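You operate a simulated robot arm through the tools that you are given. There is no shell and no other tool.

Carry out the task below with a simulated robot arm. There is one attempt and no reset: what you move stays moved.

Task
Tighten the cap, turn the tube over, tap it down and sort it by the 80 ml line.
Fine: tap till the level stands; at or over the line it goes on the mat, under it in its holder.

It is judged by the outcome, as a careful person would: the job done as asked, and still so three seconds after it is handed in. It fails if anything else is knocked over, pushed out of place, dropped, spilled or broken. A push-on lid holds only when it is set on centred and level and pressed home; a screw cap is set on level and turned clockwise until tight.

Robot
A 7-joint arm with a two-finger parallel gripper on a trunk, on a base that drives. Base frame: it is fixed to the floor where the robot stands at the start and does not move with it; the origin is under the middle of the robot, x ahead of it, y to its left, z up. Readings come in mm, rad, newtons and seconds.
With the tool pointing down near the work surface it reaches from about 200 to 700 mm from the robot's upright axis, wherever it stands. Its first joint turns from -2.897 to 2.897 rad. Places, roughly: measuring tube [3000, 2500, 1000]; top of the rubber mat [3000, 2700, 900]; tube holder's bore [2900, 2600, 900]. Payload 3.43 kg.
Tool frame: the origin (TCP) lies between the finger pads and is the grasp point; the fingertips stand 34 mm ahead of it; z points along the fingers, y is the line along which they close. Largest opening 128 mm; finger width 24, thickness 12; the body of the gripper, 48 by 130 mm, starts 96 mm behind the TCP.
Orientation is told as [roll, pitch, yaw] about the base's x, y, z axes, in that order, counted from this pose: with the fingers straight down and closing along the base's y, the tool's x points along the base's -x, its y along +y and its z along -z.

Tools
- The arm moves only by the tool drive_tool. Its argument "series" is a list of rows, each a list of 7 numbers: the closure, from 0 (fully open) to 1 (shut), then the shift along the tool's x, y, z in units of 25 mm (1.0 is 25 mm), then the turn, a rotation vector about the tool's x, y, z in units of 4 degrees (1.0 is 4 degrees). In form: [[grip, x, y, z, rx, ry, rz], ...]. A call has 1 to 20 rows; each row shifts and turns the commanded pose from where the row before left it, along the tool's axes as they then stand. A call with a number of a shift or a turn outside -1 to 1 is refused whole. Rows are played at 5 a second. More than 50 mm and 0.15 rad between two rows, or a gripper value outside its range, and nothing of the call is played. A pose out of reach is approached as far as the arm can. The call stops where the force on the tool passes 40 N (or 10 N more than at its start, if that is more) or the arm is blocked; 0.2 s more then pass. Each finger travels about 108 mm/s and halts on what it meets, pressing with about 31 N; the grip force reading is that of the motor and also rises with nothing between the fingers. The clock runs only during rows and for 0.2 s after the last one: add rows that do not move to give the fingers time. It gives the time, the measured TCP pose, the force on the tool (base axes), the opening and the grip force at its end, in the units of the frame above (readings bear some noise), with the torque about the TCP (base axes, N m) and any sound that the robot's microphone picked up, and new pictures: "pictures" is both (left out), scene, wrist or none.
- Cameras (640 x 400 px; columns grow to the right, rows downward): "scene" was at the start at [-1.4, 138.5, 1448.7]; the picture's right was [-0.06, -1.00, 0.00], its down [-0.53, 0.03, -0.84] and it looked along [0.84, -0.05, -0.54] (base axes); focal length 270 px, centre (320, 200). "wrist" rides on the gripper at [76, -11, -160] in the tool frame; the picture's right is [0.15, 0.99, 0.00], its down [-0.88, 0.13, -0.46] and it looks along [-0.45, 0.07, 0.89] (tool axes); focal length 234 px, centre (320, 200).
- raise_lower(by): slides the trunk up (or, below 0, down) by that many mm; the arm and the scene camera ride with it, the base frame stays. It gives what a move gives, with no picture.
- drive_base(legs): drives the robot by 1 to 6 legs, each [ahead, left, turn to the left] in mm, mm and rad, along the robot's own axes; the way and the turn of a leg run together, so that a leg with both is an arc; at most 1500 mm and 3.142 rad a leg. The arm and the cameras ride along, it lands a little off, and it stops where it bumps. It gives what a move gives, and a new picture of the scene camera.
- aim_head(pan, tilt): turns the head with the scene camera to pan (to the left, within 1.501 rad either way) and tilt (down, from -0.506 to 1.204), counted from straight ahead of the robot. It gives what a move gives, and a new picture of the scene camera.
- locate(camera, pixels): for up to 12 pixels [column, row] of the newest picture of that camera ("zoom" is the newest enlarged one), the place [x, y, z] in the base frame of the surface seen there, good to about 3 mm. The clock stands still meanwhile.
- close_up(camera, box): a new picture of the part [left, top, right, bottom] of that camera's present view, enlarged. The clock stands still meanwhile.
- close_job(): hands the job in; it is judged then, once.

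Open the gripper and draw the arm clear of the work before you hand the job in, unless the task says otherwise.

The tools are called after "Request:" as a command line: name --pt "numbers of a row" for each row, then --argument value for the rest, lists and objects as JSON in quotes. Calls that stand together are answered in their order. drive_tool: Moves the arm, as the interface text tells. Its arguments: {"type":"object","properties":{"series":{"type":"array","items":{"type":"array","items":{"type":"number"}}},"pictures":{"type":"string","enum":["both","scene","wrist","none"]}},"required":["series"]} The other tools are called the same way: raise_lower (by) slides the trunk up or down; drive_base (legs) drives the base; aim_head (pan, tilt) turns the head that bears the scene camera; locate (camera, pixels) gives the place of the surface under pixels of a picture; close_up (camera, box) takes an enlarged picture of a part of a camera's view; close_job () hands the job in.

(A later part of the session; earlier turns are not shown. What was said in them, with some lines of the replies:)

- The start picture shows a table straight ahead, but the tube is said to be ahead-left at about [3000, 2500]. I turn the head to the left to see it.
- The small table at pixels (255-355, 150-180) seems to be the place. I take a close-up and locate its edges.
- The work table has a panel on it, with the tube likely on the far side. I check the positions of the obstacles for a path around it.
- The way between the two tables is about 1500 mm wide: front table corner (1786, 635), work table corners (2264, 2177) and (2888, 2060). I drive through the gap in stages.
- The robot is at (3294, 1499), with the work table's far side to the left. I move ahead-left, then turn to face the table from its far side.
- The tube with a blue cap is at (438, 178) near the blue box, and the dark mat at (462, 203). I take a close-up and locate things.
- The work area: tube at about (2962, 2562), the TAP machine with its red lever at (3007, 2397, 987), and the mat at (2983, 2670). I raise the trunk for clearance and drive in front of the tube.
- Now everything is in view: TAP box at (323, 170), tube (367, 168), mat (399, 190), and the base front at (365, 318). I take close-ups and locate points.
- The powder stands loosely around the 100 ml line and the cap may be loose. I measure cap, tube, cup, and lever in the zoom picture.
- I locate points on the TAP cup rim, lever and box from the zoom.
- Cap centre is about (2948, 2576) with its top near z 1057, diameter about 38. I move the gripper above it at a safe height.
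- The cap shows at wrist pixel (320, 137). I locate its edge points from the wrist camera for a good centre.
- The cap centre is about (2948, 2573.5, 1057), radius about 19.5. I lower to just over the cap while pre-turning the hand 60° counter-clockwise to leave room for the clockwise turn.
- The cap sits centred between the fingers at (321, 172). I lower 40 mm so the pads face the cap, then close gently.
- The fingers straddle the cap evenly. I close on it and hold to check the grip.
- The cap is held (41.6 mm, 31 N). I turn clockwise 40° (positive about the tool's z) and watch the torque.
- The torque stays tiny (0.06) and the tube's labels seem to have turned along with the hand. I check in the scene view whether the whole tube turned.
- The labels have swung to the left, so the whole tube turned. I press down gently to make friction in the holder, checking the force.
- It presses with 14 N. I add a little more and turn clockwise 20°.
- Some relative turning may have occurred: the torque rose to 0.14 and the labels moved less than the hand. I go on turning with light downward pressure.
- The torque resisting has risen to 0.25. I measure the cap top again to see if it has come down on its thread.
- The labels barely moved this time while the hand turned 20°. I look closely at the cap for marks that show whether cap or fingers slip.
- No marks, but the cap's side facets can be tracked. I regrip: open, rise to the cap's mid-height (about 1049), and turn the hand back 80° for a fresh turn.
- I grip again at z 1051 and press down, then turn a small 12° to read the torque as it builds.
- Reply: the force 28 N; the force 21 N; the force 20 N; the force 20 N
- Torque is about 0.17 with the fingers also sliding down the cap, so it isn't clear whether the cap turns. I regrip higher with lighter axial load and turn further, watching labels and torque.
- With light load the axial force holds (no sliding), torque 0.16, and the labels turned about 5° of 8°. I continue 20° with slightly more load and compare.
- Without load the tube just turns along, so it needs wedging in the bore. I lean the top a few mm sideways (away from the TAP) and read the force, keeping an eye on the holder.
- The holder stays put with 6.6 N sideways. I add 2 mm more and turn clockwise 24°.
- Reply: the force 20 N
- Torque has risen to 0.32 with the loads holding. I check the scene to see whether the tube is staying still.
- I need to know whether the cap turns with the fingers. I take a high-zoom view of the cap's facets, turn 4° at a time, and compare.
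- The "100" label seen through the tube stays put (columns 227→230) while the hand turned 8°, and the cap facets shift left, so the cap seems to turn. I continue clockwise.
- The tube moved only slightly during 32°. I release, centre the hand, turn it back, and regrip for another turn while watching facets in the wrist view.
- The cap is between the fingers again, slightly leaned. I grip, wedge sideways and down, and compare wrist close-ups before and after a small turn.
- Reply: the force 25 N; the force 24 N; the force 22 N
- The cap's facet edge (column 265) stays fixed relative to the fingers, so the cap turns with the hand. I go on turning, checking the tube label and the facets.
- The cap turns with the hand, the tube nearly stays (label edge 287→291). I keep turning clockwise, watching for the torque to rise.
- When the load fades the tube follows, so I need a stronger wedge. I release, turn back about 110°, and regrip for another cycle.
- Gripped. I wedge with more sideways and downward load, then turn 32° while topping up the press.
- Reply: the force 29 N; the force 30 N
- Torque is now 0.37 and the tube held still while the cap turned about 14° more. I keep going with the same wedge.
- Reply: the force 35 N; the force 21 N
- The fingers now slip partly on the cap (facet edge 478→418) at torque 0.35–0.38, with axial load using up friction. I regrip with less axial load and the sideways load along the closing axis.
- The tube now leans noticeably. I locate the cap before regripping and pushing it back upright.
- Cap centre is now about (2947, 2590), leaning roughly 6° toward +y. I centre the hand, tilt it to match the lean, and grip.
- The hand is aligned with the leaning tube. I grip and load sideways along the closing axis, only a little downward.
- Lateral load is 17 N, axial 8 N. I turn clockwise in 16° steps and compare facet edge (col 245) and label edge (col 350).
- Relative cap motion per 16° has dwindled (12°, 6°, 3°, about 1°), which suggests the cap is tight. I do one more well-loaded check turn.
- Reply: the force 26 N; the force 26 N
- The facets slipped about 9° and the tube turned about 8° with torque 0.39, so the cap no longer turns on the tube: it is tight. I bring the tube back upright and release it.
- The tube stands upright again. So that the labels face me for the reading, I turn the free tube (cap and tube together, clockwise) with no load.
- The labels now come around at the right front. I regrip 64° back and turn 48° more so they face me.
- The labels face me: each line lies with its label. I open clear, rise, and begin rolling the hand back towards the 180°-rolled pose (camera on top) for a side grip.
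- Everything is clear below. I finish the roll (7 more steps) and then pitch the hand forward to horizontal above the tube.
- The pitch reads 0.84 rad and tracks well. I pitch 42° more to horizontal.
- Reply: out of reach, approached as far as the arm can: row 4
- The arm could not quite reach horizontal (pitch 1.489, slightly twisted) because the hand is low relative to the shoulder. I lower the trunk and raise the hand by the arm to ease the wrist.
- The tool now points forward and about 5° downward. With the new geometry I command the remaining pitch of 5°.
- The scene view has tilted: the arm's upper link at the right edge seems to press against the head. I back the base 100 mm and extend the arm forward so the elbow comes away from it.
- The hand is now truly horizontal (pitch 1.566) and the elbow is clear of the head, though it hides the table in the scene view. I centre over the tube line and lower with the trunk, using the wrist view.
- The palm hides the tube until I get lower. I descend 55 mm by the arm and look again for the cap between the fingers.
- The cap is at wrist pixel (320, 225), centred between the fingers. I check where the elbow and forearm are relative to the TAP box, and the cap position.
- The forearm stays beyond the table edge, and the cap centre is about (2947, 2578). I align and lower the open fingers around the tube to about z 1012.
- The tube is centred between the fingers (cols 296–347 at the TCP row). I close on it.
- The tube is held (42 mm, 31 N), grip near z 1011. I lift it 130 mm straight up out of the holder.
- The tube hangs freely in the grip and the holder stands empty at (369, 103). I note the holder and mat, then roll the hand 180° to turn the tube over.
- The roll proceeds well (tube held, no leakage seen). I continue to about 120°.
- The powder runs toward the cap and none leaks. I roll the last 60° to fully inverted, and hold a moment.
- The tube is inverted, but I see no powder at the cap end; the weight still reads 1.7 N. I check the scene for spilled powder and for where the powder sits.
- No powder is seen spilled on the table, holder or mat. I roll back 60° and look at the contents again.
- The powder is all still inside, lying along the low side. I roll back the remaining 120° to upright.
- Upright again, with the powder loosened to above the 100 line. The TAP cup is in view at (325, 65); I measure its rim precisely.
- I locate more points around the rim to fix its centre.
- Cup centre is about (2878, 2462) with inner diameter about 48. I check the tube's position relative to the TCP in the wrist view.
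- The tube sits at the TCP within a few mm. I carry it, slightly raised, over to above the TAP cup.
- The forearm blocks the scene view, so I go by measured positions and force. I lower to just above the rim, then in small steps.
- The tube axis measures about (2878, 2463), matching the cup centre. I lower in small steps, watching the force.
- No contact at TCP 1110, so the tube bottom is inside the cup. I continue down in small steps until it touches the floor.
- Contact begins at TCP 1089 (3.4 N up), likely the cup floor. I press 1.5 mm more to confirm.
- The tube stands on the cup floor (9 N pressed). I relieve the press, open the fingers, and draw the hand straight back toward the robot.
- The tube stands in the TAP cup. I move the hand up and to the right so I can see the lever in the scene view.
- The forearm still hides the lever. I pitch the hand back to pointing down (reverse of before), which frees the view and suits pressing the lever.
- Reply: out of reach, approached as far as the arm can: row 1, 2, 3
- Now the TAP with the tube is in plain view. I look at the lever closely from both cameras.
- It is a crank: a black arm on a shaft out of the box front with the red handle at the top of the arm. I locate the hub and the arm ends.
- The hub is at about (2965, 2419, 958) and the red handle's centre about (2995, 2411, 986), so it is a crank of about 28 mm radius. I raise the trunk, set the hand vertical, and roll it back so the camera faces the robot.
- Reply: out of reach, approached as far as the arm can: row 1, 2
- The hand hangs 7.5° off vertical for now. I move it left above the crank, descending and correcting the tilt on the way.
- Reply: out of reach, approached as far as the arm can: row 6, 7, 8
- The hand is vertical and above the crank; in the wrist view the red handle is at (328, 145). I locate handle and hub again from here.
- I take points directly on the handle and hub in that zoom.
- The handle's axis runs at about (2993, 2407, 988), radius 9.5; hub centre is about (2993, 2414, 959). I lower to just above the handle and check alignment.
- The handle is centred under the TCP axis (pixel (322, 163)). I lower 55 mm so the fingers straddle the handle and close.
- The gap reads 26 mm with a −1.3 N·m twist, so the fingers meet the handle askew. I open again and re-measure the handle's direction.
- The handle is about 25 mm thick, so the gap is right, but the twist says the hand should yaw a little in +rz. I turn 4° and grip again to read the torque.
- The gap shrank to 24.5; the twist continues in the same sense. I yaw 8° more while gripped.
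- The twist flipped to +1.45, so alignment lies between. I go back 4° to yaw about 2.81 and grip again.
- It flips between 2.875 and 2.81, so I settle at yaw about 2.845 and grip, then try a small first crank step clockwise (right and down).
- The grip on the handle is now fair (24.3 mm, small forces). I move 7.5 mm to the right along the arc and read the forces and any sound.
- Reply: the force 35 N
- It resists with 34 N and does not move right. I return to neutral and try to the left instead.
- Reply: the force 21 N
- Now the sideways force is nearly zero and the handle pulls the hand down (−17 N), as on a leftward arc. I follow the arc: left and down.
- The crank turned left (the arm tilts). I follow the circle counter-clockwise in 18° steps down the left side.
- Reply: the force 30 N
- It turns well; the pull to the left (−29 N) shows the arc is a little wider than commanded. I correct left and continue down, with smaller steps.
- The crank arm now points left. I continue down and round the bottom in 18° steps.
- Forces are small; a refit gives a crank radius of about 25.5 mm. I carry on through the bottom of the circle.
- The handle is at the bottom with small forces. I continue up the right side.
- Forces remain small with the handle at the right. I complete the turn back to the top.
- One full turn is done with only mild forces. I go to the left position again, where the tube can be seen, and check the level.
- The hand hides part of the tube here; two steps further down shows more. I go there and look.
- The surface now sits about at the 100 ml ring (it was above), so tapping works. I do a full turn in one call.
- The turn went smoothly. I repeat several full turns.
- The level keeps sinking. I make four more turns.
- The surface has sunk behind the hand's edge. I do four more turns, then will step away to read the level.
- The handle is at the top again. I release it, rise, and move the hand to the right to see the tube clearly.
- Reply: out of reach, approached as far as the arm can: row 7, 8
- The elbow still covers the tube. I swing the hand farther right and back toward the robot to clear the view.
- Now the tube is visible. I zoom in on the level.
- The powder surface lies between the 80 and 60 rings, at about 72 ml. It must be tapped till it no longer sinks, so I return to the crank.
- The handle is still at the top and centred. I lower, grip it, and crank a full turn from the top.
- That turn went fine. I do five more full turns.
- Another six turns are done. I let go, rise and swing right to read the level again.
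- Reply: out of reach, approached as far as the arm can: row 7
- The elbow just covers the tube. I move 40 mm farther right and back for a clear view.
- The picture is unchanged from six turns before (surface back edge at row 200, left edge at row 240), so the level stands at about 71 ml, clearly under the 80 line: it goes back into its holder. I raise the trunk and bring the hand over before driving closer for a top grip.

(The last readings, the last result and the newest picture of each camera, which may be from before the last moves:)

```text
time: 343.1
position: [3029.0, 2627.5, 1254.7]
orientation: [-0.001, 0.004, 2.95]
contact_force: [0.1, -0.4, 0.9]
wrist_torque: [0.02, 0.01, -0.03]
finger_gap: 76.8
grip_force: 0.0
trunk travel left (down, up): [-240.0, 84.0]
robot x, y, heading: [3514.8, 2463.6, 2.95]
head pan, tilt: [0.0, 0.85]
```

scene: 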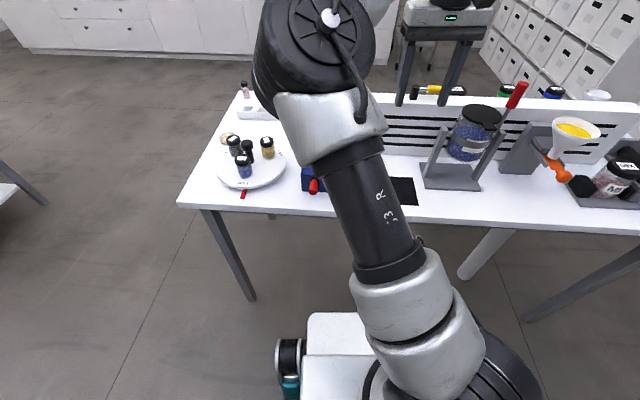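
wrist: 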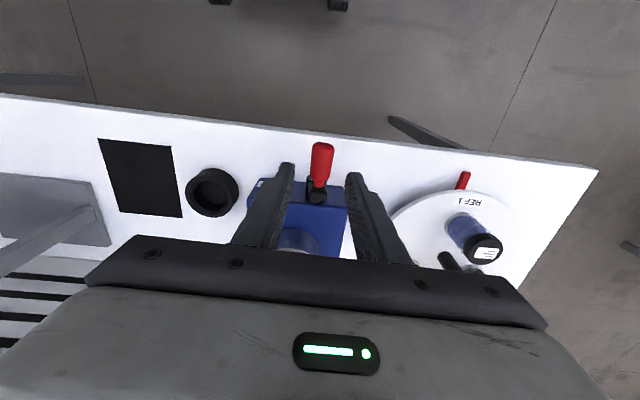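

The base is 637 mm from the cup, good for a top grip. I move the open hand above the tube's cap.

Request:
drive_tool --pt "0.4 -0.468 0.76 0 0 0 0" --pt "0.4 -0.468 0.76 0 0 0 0" --pt "0.4 -0.468 0.76 0 0 0 0" --pt "0.4 -0.468 0.76 0 0 0 0" --pt "0.4 -0.468 0.76 0 0 0 0" --pt "0.4 -0.468 0.76 0 0 0 0" --pt "0.4 -0.468 0.76 0 0 0 0" --pt "0.4 -0.468 0.76 0 0 0 0" --pt "0.4 -0.468 0.76 0 0 0 0" --pt "0.4 -0.468 0.76 0 0 0 0" --pt "0.4 0 0 0 0 0 0" --pictures "both"

```text
time: 345.6
position: [2878.7, 2463.2, 1254.6]
orientation: [-0.002, 0.003, 2.949]
contact_force: [-0.3, 0.2, 0.5]
wrist_torque: [-0.01, -0.03, -0.02]
finger_gap: 77.1
grip_force: 0.0
trunk travel left (down, up): [-240.0, 84.0]
robot x, y, heading: [3516.7, 2467.7, 2.949]
head pan, tilt: [0.0, 0.85]
```

scene: 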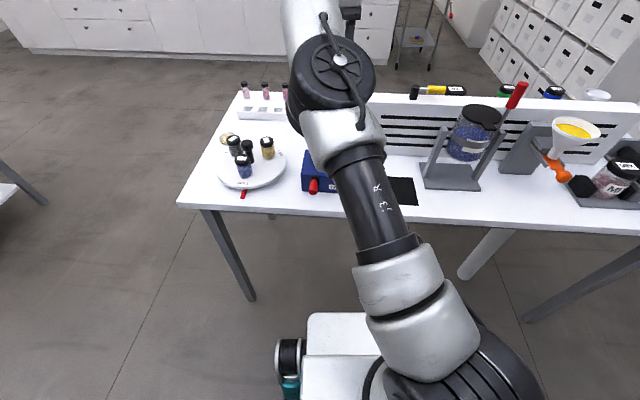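
wrist: 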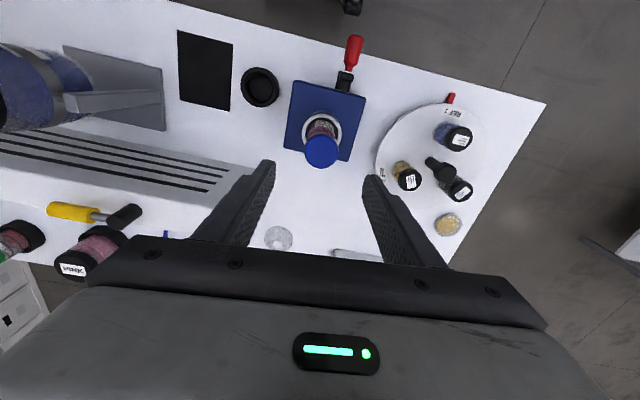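

The cap is at wrist pixel (321, 152) in the middle; holder at (260, 87). I locate cap and holder precisely.

Request:
locate --camera "wrist" --pixels '[[321, 152], [308, 152], [334, 152], [321, 140], [321, 164], [243, 87], [277, 87], [260, 69], [260, 105], [260, 80]]'

Request:
close_up --camera "wrist" --box '[230, 60, 350, 180]'

```text
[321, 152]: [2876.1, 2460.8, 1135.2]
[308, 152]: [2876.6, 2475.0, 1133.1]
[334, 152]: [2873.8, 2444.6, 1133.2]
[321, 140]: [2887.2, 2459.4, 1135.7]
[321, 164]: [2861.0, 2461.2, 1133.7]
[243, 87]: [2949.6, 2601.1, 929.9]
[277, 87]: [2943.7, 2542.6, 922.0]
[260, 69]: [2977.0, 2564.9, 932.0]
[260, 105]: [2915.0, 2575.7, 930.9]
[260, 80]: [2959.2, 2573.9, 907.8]
```

```text
3.33 times, centred on (290, 120) of wrist
```

zoom: 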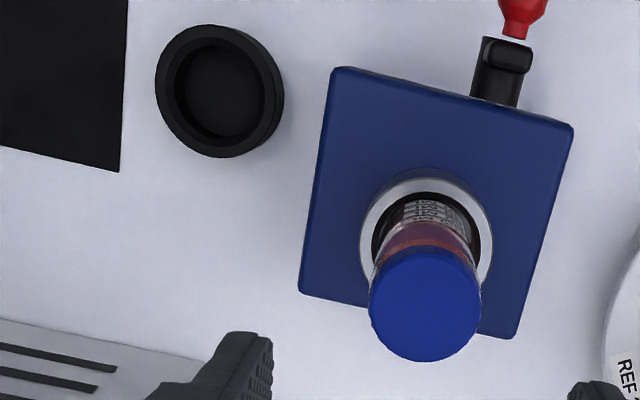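

The cap centre is at (2876, 2460.5). I measure the holder bore's rim with more points for the placing.

Request:
locate --camera "zoom" --pixels '[[165, 90], [215, 32], [272, 90], [215, 148], [180, 50], [255, 52], [180, 130], [252, 132], [222, 90]]'

```text
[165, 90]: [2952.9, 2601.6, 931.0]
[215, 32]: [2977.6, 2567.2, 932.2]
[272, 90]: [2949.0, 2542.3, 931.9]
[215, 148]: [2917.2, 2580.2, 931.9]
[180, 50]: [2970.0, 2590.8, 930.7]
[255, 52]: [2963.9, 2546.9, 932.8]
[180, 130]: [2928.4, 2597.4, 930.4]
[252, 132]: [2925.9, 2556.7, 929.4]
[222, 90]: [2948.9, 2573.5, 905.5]
```

The bore centre is (2948, 2573), floor z 905. I centre on the cap and lower to grip it at z about 1127.

Request:
drive_tool --pt "0.4 -0.086 0.126 0.6 0 0 0" --pt "0.4 0 0 0.7 0 0 0" --pt "0.4 0 0 0.7 0 0 0" --pt "0.4 0 0 0.7 0 0 0" --pt "0.45 0 0 0.7 0 0 0" --pt "0.5 0 0 0.7 0 0 0" --pt "0.5 0 0 0.6 0 0 0" --pt "0.5 0 0 0.4 0 0 0" --pt "0.5 0 0 0 0 0 0" --pictures "both"

Request:
close_up --camera "wrist" --box '[240, 100, 400, 220]'

```text
time: 347.6
position: [2874.1, 2461.8, 1129.5]
orientation: [-0.002, 0.005, 2.948]
contact_force: [0.2, 0.6, -0.4]
wrist_torque: [-0.04, -0.01, 0.01]
finger_gap: 63.9
grip_force: 0.0
trunk travel left (down, up): [-240.0, 84.0]
robot x, y, heading: [3515.2, 2464.8, 2.947]
head pan, tilt: [0.0, 0.85]
```

scene: 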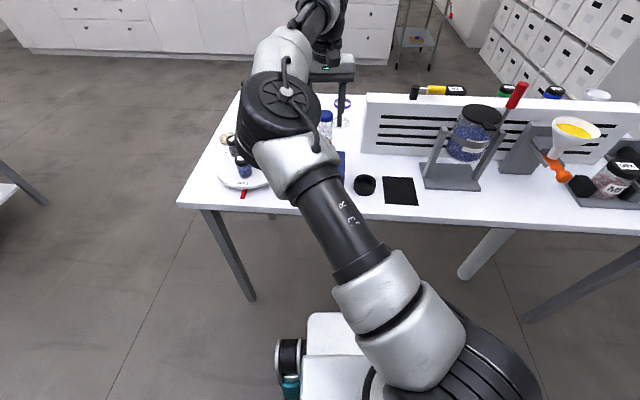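
wrist: 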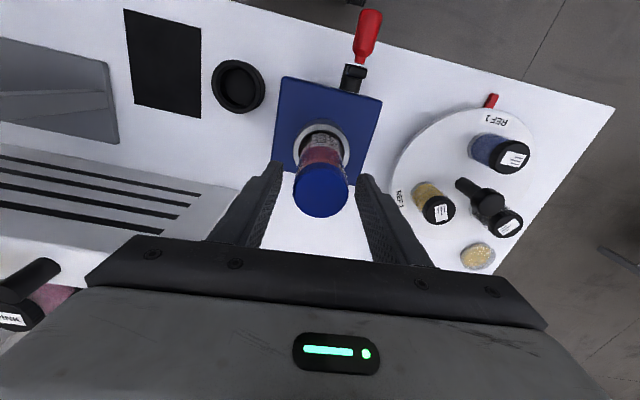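

```text
3.33 times, centred on (320, 160) of wrist
```

zoom: 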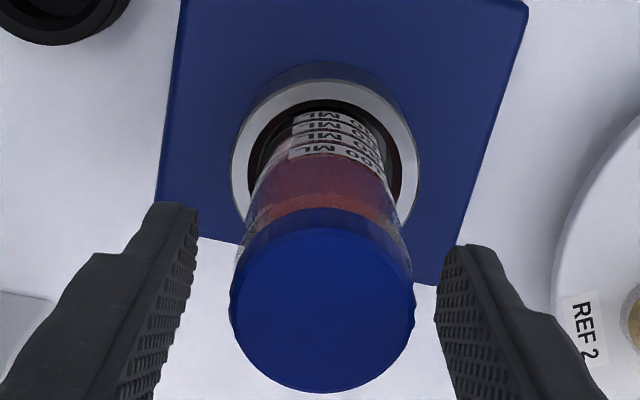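

The cap is centred. I go 5 mm lower, close on it and lift it about 20 mm to check.

Request:
drive_tool --pt "0.5 0 0 0.2 0 0 0" --pt "0.7 0 0 0 0 0 0" --pt "0.95 0 0 0 0 0 0" --pt "0.95 0 0 0 0 0 0" --pt "0.95 0 0 -0.2 0 0 0" --pt "0.95 0 0 -0.3 0 0 0" --pt "0.95 0 0 -0.3 0 0 0" --pt "0.95 0 0 0 0 0 0" --pictures "both"

Request:
close_up --camera "scene" --box '[290, 80, 390, 200]'

```text
time: 349.4
position: [2875.2, 2461.5, 1142.7]
orientation: [-0.003, 0.003, 2.946]
contact_force: [0.9, -0.5, -2.1]
wrist_torque: [0.0, -0.04, 0.0]
finger_gap: 41.8
grip_force: 30.9
trunk travel left (down, up): [-240.0, 84.0]
robot x, y, heading: [3511.4, 2464.5, 2.942]
head pan, tilt: [0.0, 0.85]
```

scene: 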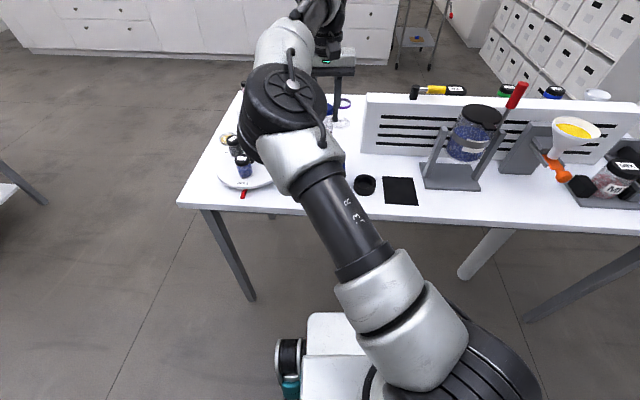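
wrist: 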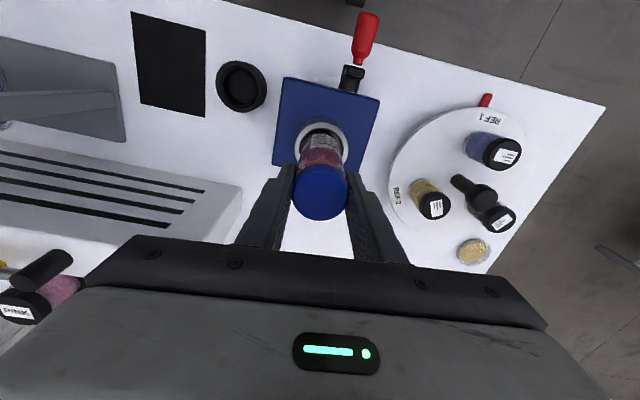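

```text
3.33 times, centred on (340, 140) of scene
```

zoom: 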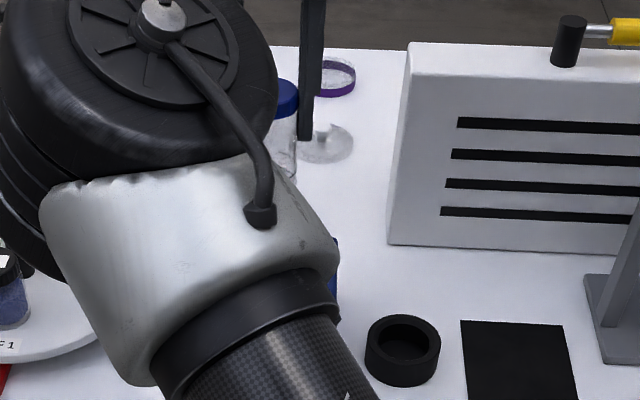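

The tube hangs free of the floor (−2.1 N). I lift it clear of the cup and carry it over the holder.

Request:
drive_tool --pt "0.95 0 0 -0.5 0 0 0" --pt "0.95 0 0 -0.6 0 0 0" --pt "0.95 0 0 -0.6 0 0 0" --pt "0.95 0 0 -0.6 0 0 0" --pt "0.95 0.1 -0.3 0 0 0 0" --pt "0.95 0.24 -0.58 0 0 0 0" --pt "0.95 0.24 -0.58 0 0 0 0" --pt "0.95 0.24 -0.58 0 0 0 0" --pt "0.95 0.24 -0.58 0 0 0 0" --pt "0.95 0.24 -0.58 0 0 0 0" --pt "0.95 0.24 -0.58 0 0 0 0" --pt "0.95 0.24 -0.58 0 0 0 0" --pt "0.95 0.23 -0.57 0 0 0 0" --pt "0.95 0 0 0 0 0 0" --pictures "both"

Request:
close_up --camera "wrist" --box '[240, 60, 400, 220]'

Request:
close_up --camera "scene" --box '[310, 80, 420, 210]'

```text
time: 352.4
position: [2948.4, 2572.1, 1201.2]
orientation: [-0.004, 0.002, 2.948]
contact_force: [0.6, 0.7, -0.9]
wrist_torque: [-0.01, 0.01, -0.01]
finger_gap: 41.6
grip_force: 30.8
trunk travel left (down, up): [-240.0, 84.0]
robot x, y, heading: [3515.8, 2466.0, 2.951]
head pan, tilt: [0.0, 0.85]
```

scene: 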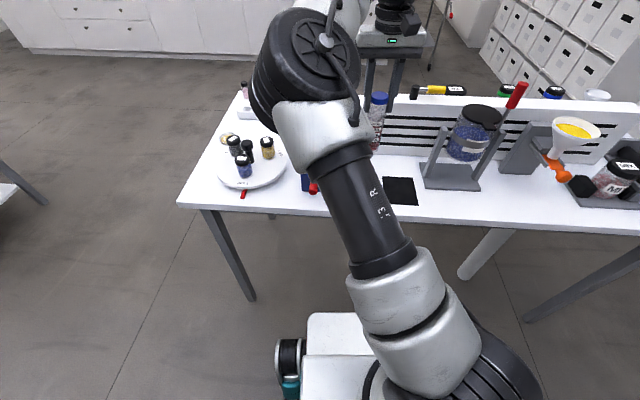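
wrist: 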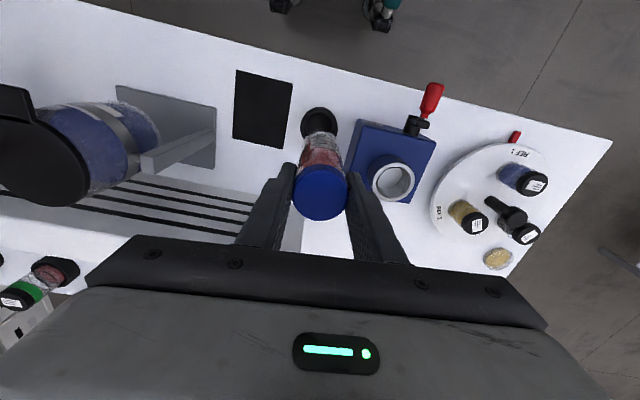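

```text
2.50 times, centred on (320, 140) of wrist
```

zoom: 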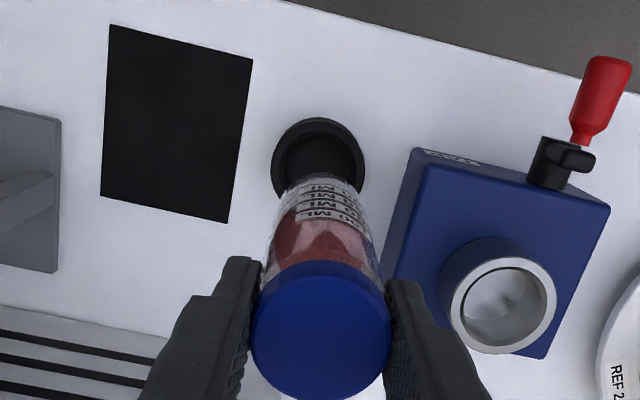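

```text
3.08 times, centred on (365, 145) of scene
```

zoom: 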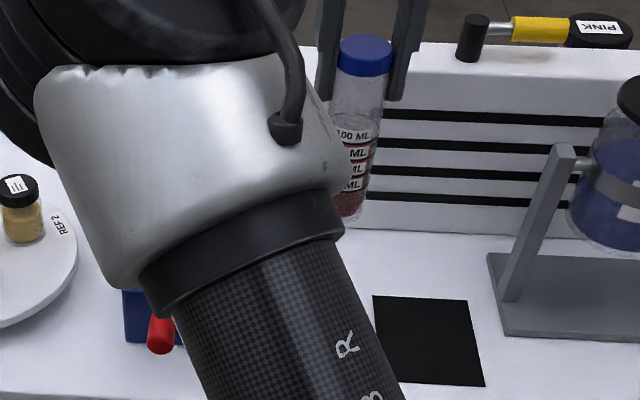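

The tube hangs above the holder at (2948, 2572). I check the tube's bottom position in the zoom before lowering.

Request:
locate --camera "zoom" --pixels '[[352, 208], [360, 160], [362, 110], [363, 65], [372, 180], [350, 195]]'

Request:
locate --camera "wrist" --pixels '[[320, 135], [321, 145], [321, 155], [321, 175], [319, 112], [319, 122]]'

```text
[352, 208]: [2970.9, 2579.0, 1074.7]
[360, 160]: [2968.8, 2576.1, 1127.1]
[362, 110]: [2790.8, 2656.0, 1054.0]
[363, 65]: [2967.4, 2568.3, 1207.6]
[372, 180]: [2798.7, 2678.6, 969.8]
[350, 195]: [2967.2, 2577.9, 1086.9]
```

```text
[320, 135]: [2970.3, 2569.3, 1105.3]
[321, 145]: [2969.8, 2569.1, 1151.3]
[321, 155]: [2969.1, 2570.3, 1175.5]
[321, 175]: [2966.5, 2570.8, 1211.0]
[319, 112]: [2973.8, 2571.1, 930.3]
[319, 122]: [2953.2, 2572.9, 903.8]
```

The tube axis near its lower end is about (2951, 2573), against a bore centre of (2948, 2573). I shift 2.5 mm forward and lower to just above the holder.

Request:
drive_tool --pt "0.95 -0.1 0 0.5 0 0 0" --pt "0.95 0 0 0.6 0 0 0" --pt "0.95 0 0 0.6 0 0 0" --pt "0.95 0 0 0.6 0 0 0" --pt "0.95 0 0 0.6 0 0 0" --pt "0.95 0 0 0.6 0 0 0" --pt "0.95 0 0 0.6 0 0 0" --pt "0.95 0 0 0.6 0 0 0" --pt "0.95 0 0 0 0 0 0" --pictures "both"

Request:
close_up --camera "wrist" --box '[260, 80, 380, 200]'

Request:
close_up --camera "scene" --box '[330, 120, 410, 210]'

```text
time: 354.4
position: [2945.0, 2573.0, 1081.8]
orientation: [-0.002, 0.004, 2.946]
contact_force: [0.0, 0.9, -1.3]
wrist_torque: [-0.01, 0.01, -0.03]
finger_gap: 41.6
grip_force: 30.8
trunk travel left (down, up): [-240.0, 84.0]
robot x, y, heading: [3512.2, 2461.8, 2.948]
head pan, tilt: [0.0, 0.85]
```

scene: 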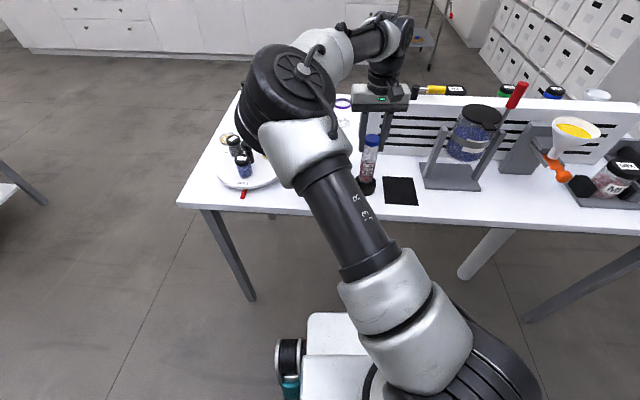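
wrist: 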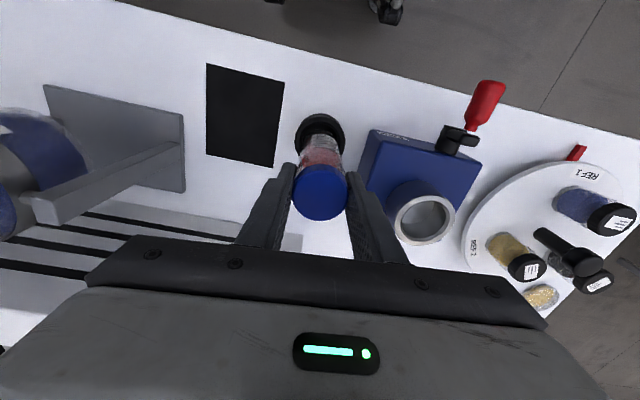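

```text
3.33 times, centred on (320, 140) of wrist
```

zoom: 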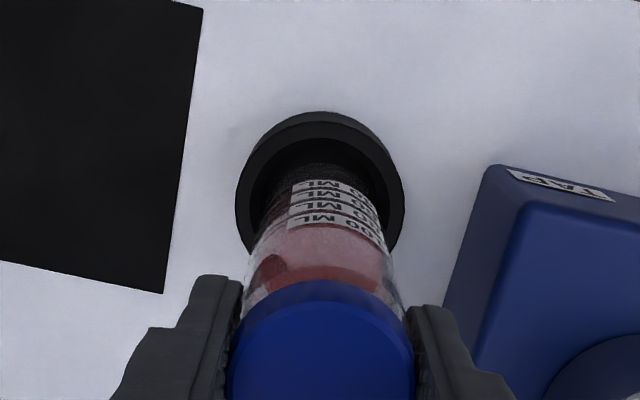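

```text
4.44 times, centred on (370, 165) of scene
```

zoom: 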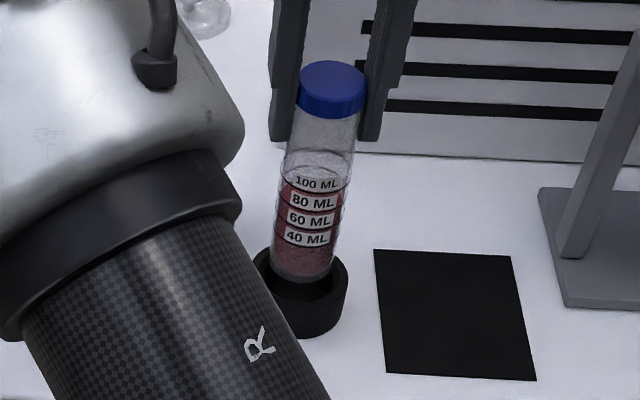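

The tube bottom is right over the bore. I lower in small steps watching the force.

Request:
drive_tool --pt "0.95 0 0 0.12 0 0 0" --pt "0.95 0 0 0.12 0 0 0" --pt "0.95 0 0 0.12 0 0 0" --pt "0.95 0 0 0.12 0 0 0" --pt "0.95 0 0 0 0 0 0" --pictures "none"

Request:
drive_tool --pt "0.95 0 0 0.12 0 0 0" --pt "0.95 0 0 0.12 0 0 0" --pt "0.95 0 0 0 0 0 0" --pictures "none"

Request:
close_up --camera "scene" --box '[330, 120, 410, 210]'

```text
time: 355.6
position: [2945.0, 2574.2, 1069.2]
orientation: [-0.001, 0.003, 2.95]
contact_force: [-0.7, -0.3, -1.6]
wrist_torque: [0.0, -0.02, 0.02]
finger_gap: 41.5
grip_force: 30.7
trunk travel left (down, up): [-240.0, 84.0]
robot x, y, heading: [3509.7, 2464.9, 2.947]
head pan, tilt: [0.0, 0.85]
```

```text
time: 356.4
position: [2943.6, 2573.2, 1064.5]
orientation: [-0.001, 0.004, 2.948]
contact_force: [0.3, 0.3, -1.6]
wrist_torque: [-0.03, 0.03, 0.0]
finger_gap: 41.6
grip_force: 31.7
trunk travel left (down, up): [-240.0, 84.0]
robot x, y, heading: [3512.1, 2462.8, 2.942]
head pan, tilt: [0.0, 0.85]
```

```text
4.44 times, centred on (370, 165) of scene
```

zoom: 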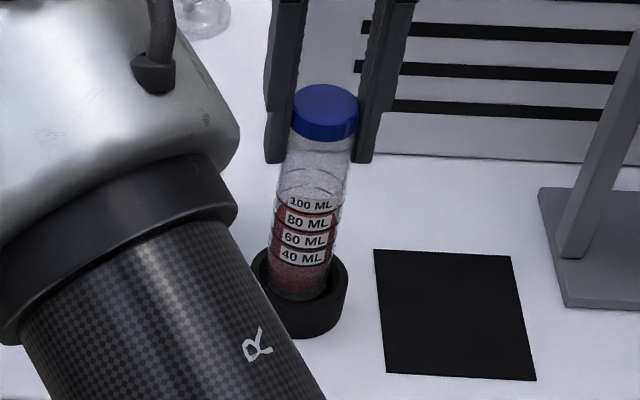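

The tube is going into the bore without contact. I continue down to the floor (TCP near 1045).

Request:
drive_tool --pt "0.95 0 0 0.12 0 0 0" --pt "0.95 0 0 0.12 0 0 0" --pt "0.95 0 0 0.12 0 0 0" --pt "0.95 0 0 0 0 0 0" --pictures "none"

Request:
drive_tool --pt "0.95 0 0 0.12 0 0 0" --pt "0.95 0 0 0.12 0 0 0" --pt "0.95 0 0 0 0 0 0" --pictures "none"

Request:
drive_tool --pt "0.95 0 0 0.1 0 0 0" --pt "0.95 0 0 0.06 0 0 0" --pt "0.95 0 0 0 0 0 0" --pictures "none"

```text
time: 357.4
position: [2944.2, 2573.7, 1055.7]
orientation: [-0.001, 0.003, 2.946]
contact_force: [0.1, -0.1, -1.7]
wrist_torque: [0.02, 0.01, -0.01]
finger_gap: 41.3
grip_force: 30.8
trunk travel left (down, up): [-240.0, 84.0]
robot x, y, heading: [3516.0, 2462.1, 2.945]
head pan, tilt: [0.0, 0.85]
```

```text
time: 358.1
position: [2945.1, 2572.5, 1050.2]
orientation: [-0.001, 0.004, 2.949]
contact_force: [0.6, -0.4, -1.1]
wrist_torque: [-0.01, -0.02, 0.05]
finger_gap: 41.3
grip_force: 31.3
trunk travel left (down, up): [-240.0, 84.0]
robot x, y, heading: [3512.0, 2467.9, 2.947]
head pan, tilt: [0.0, 0.85]
```

```text
time: 358.9
position: [2944.5, 2573.3, 1046.9]
orientation: [-0.002, 0.002, 2.947]
contact_force: [2.3, -0.7, 7.9]
wrist_torque: [-0.15, -0.37, 0.05]
finger_gap: 41.5
grip_force: 31.2
trunk travel left (down, up): [-240.0, 84.0]
robot x, y, heading: [3515.3, 2464.0, 2.947]
head pan, tilt: [0.0, 0.85]
```

It has seated on the holder floor (7.9 N). I relieve the press, open, and rise straight up.

Request:
drive_tool --pt "0.95 0 0 -0.05 0 0 0" --pt "0.7 0 0 0 0 0 0" --pt "0.5 0 0 0 0 0 0" --pt "0.45 0 0 0 0 0 0" --pt "0.4 0 0 0 0 0 0" --pt "0.4 0 0 -0.5 0 0 0" --pt "0.4 0 0 -1 0 0 0" --pt "0.4 0 0 -1 0 0 0" --pt "0.4 0 0 -1 0 0 0" --pt "0.4 0 0 -1 0 0 0" --pt "0.4 0 0 -1 0 0 0" --pt "0.4 0 0 -1 0 0 0" --pt "0.4 0 0 0 0 0 0" --pictures "both"

Request:
close_up --camera "scene" --box '[330, 110, 410, 210]'

Request:
close_up --camera "wrist" --box '[250, 60, 400, 180]'

```text
time: 361.8
position: [2946.9, 2569.8, 1212.4]
orientation: [-0.002, 0.003, 2.949]
contact_force: [-0.6, -0.1, -0.6]
wrist_torque: [-0.03, -0.01, 0.01]
finger_gap: 77.0
grip_force: 0.1
trunk travel left (down, up): [-240.0, 84.0]
robot x, y, heading: [3511.9, 2458.5, 2.948]
head pan, tilt: [0.0, 0.85]
```

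scene: 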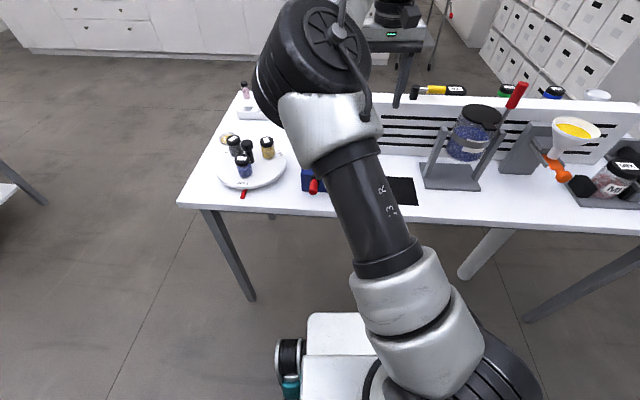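
wrist: 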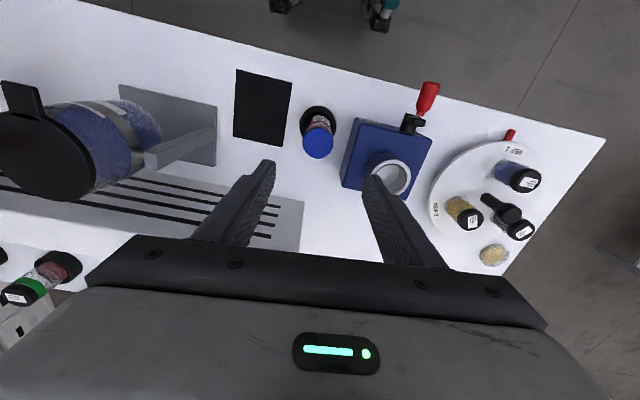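

```text
4.00 times, centred on (370, 160) of scene
```

zoom: 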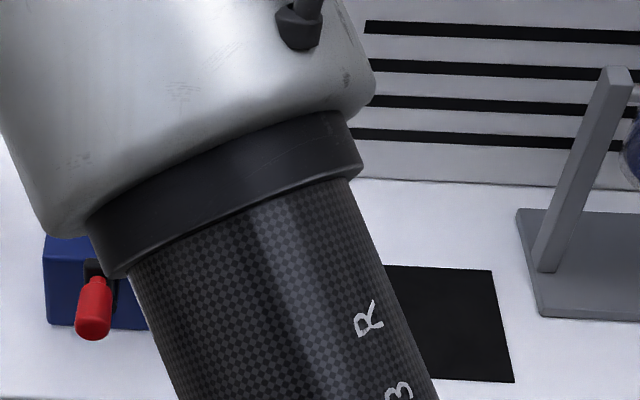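

```text
3.33 times, centred on (325, 120) of wrist
```

zoom: 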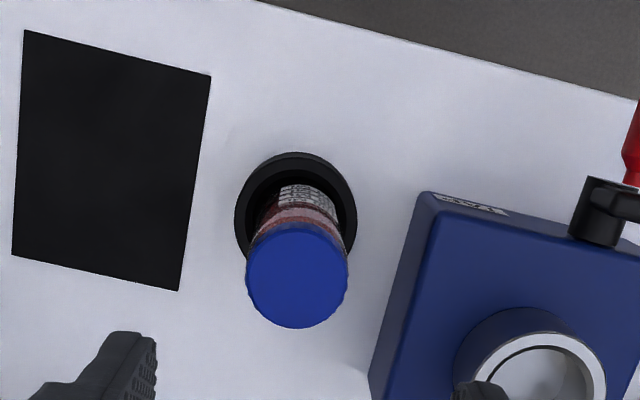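

The tube stands in its holder. I back the robot away 250 mm with the hand high and take a final look at the whole table.

Request:
drive_base --legs '[[-250, 0, 0]]'

Request:
drive_tool --pt "0.4 0 -1 0 0 0 0" --pt "0.4 0 -1 0 0 0 0" --pt "0.4 0 -1 0 0 0 0" --pt "0.4 0 -1 0 0 0 0" --pt "0.4 0 -1 0 0 0 0" --pt "0.4 0 -1 0 0 0 0" --pt "0.4 0 -1 0 0 0 0" --pt "0.4 0 -1 0 0 0 0" --pictures "scene"

Request:
close_up --camera "scene" --box '[200, 50, 400, 180]'

```text
time: 363.6
position: [3197.8, 2517.3, 1211.1]
orientation: [-0.001, 0.003, 2.953]
contact_force: [-0.8, 0.7, 0.4]
wrist_torque: [0.01, 0.03, -0.02]
finger_gap: 76.9
grip_force: 0.1
trunk travel left (down, up): [-240.0, 84.0]
robot x, y, heading: [3767.4, 2414.9, 2.954]
head pan, tilt: [0.0, 0.85]
```

scene: 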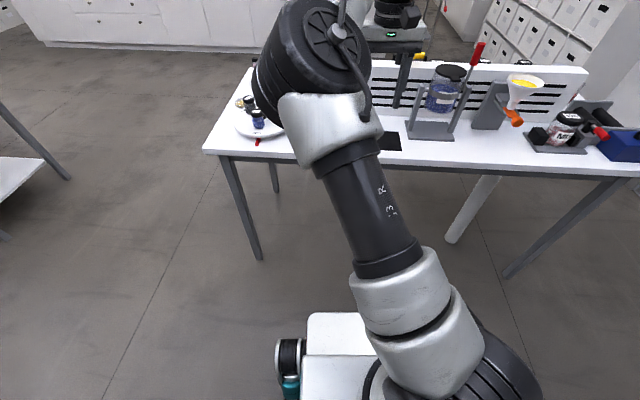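

```text
time: 365.4
position: [3234.8, 2714.6, 1211.5]
orientation: [-0.004, 0.003, 2.953]
contact_force: [-0.5, 0.0, 0.3]
wrist_torque: [-0.01, -0.01, 0.01]
finger_gap: 76.7
grip_force: 0.0
trunk travel left (down, up): [-240.0, 84.0]
robot x, y, heading: [3761.9, 2416.9, 2.947]
head pan, tilt: [0.0, 0.85]
```

scene: 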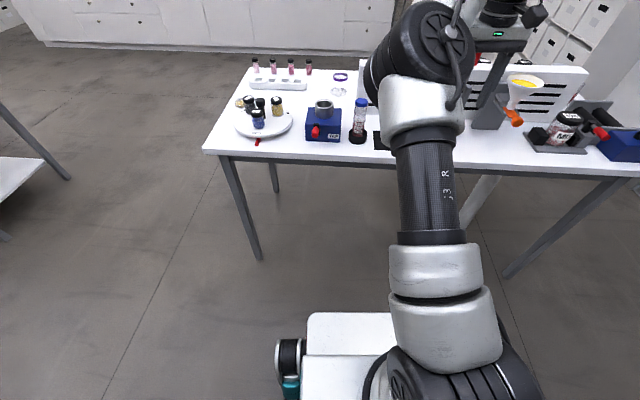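

```text
3.08 times, centred on (300, 115) of scene
```

zoom: 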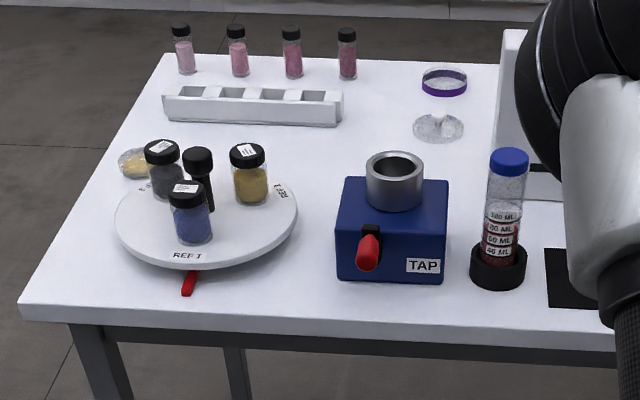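

I zoom once more on the tube in its holder to confirm level and cap.

Request:
close_up --camera "scene" --box '[342, 92, 376, 146]'

Request:
close_up --camera "scene" --box '[350, 110, 370, 136]'

```text
7.41 times, centred on (359, 119) of scene
```

zoom: 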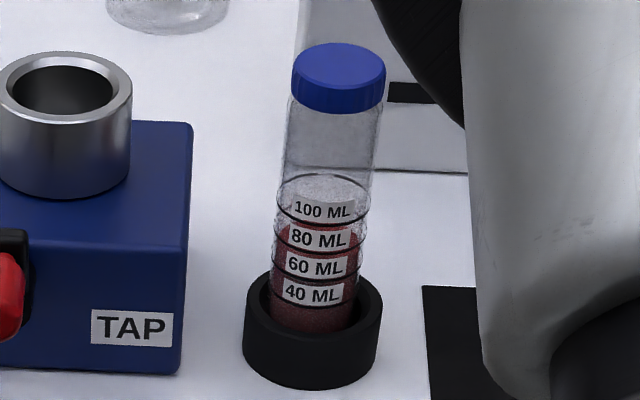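

```text
15.38 times, centred on (360, 123) of scene
```

zoom: 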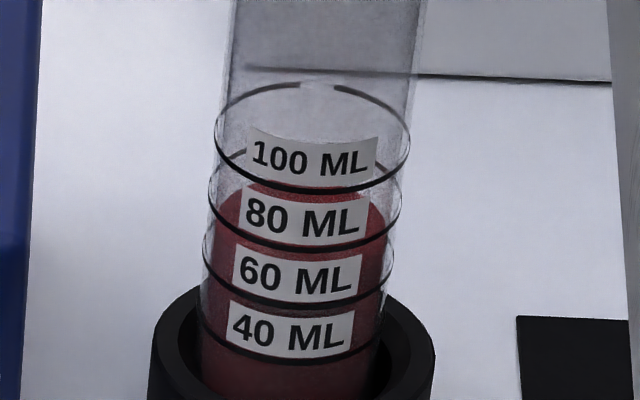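

I zoom closer on the band around the 80 and 60 lines to be sure of the reading.

Request:
close_up --camera "scene" --box '[352, 120, 368, 132]'

```text
16.00 times, centred on (360, 126) of scene
```

zoom: 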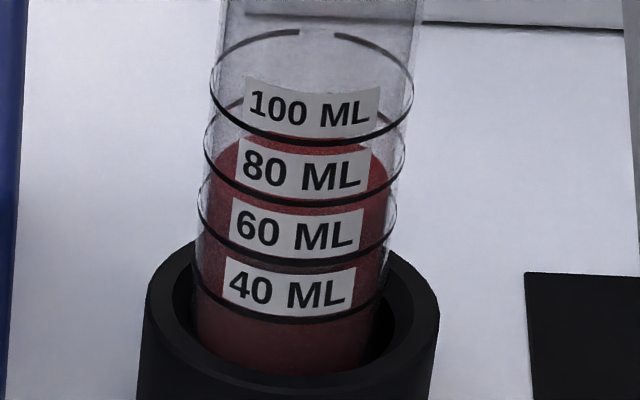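

The surface (back edge row 133, widest at row ~184) lies well between the 80 ring (centre row 150) and the 60 ring (row 212), about 70 ml: under the line. The tube stands capped in its holder, everything else is in place, and the open hand is clear of the table, so I hand the job in.

Request:
close_job

```text
The job is handed in.
```

I handed the job in with the tube back in its holder, because the level settled at about 70 ml, under the 80 ml line.

- **Cap:** I turned it clockwise until it no longer moved on the tube, at about 0.39 N·m. Nothing leaked when the tube was upside down.
- **Turning over:** I gripped the tube from the side, lifted it out, rolled it a full 180° and brought it back upright. The powder came up to just over the 100 ml line.
- **Tapping:** I stood it in the TAP cup and turned the crank about 20 full turns. Between turn 14 and turn 20 the level moved by less than 1 ml, so I took it as standing. I did not tap further after that.
- **Final state:** The tube stands upright in its holder with its cap on. In the last picture nothing else looked moved or spilled. The hand is open and clear of the table.

The 70 ml reading comes from zoomed camera pictures, so it could be off by a couple of ml. That is still well below 80.
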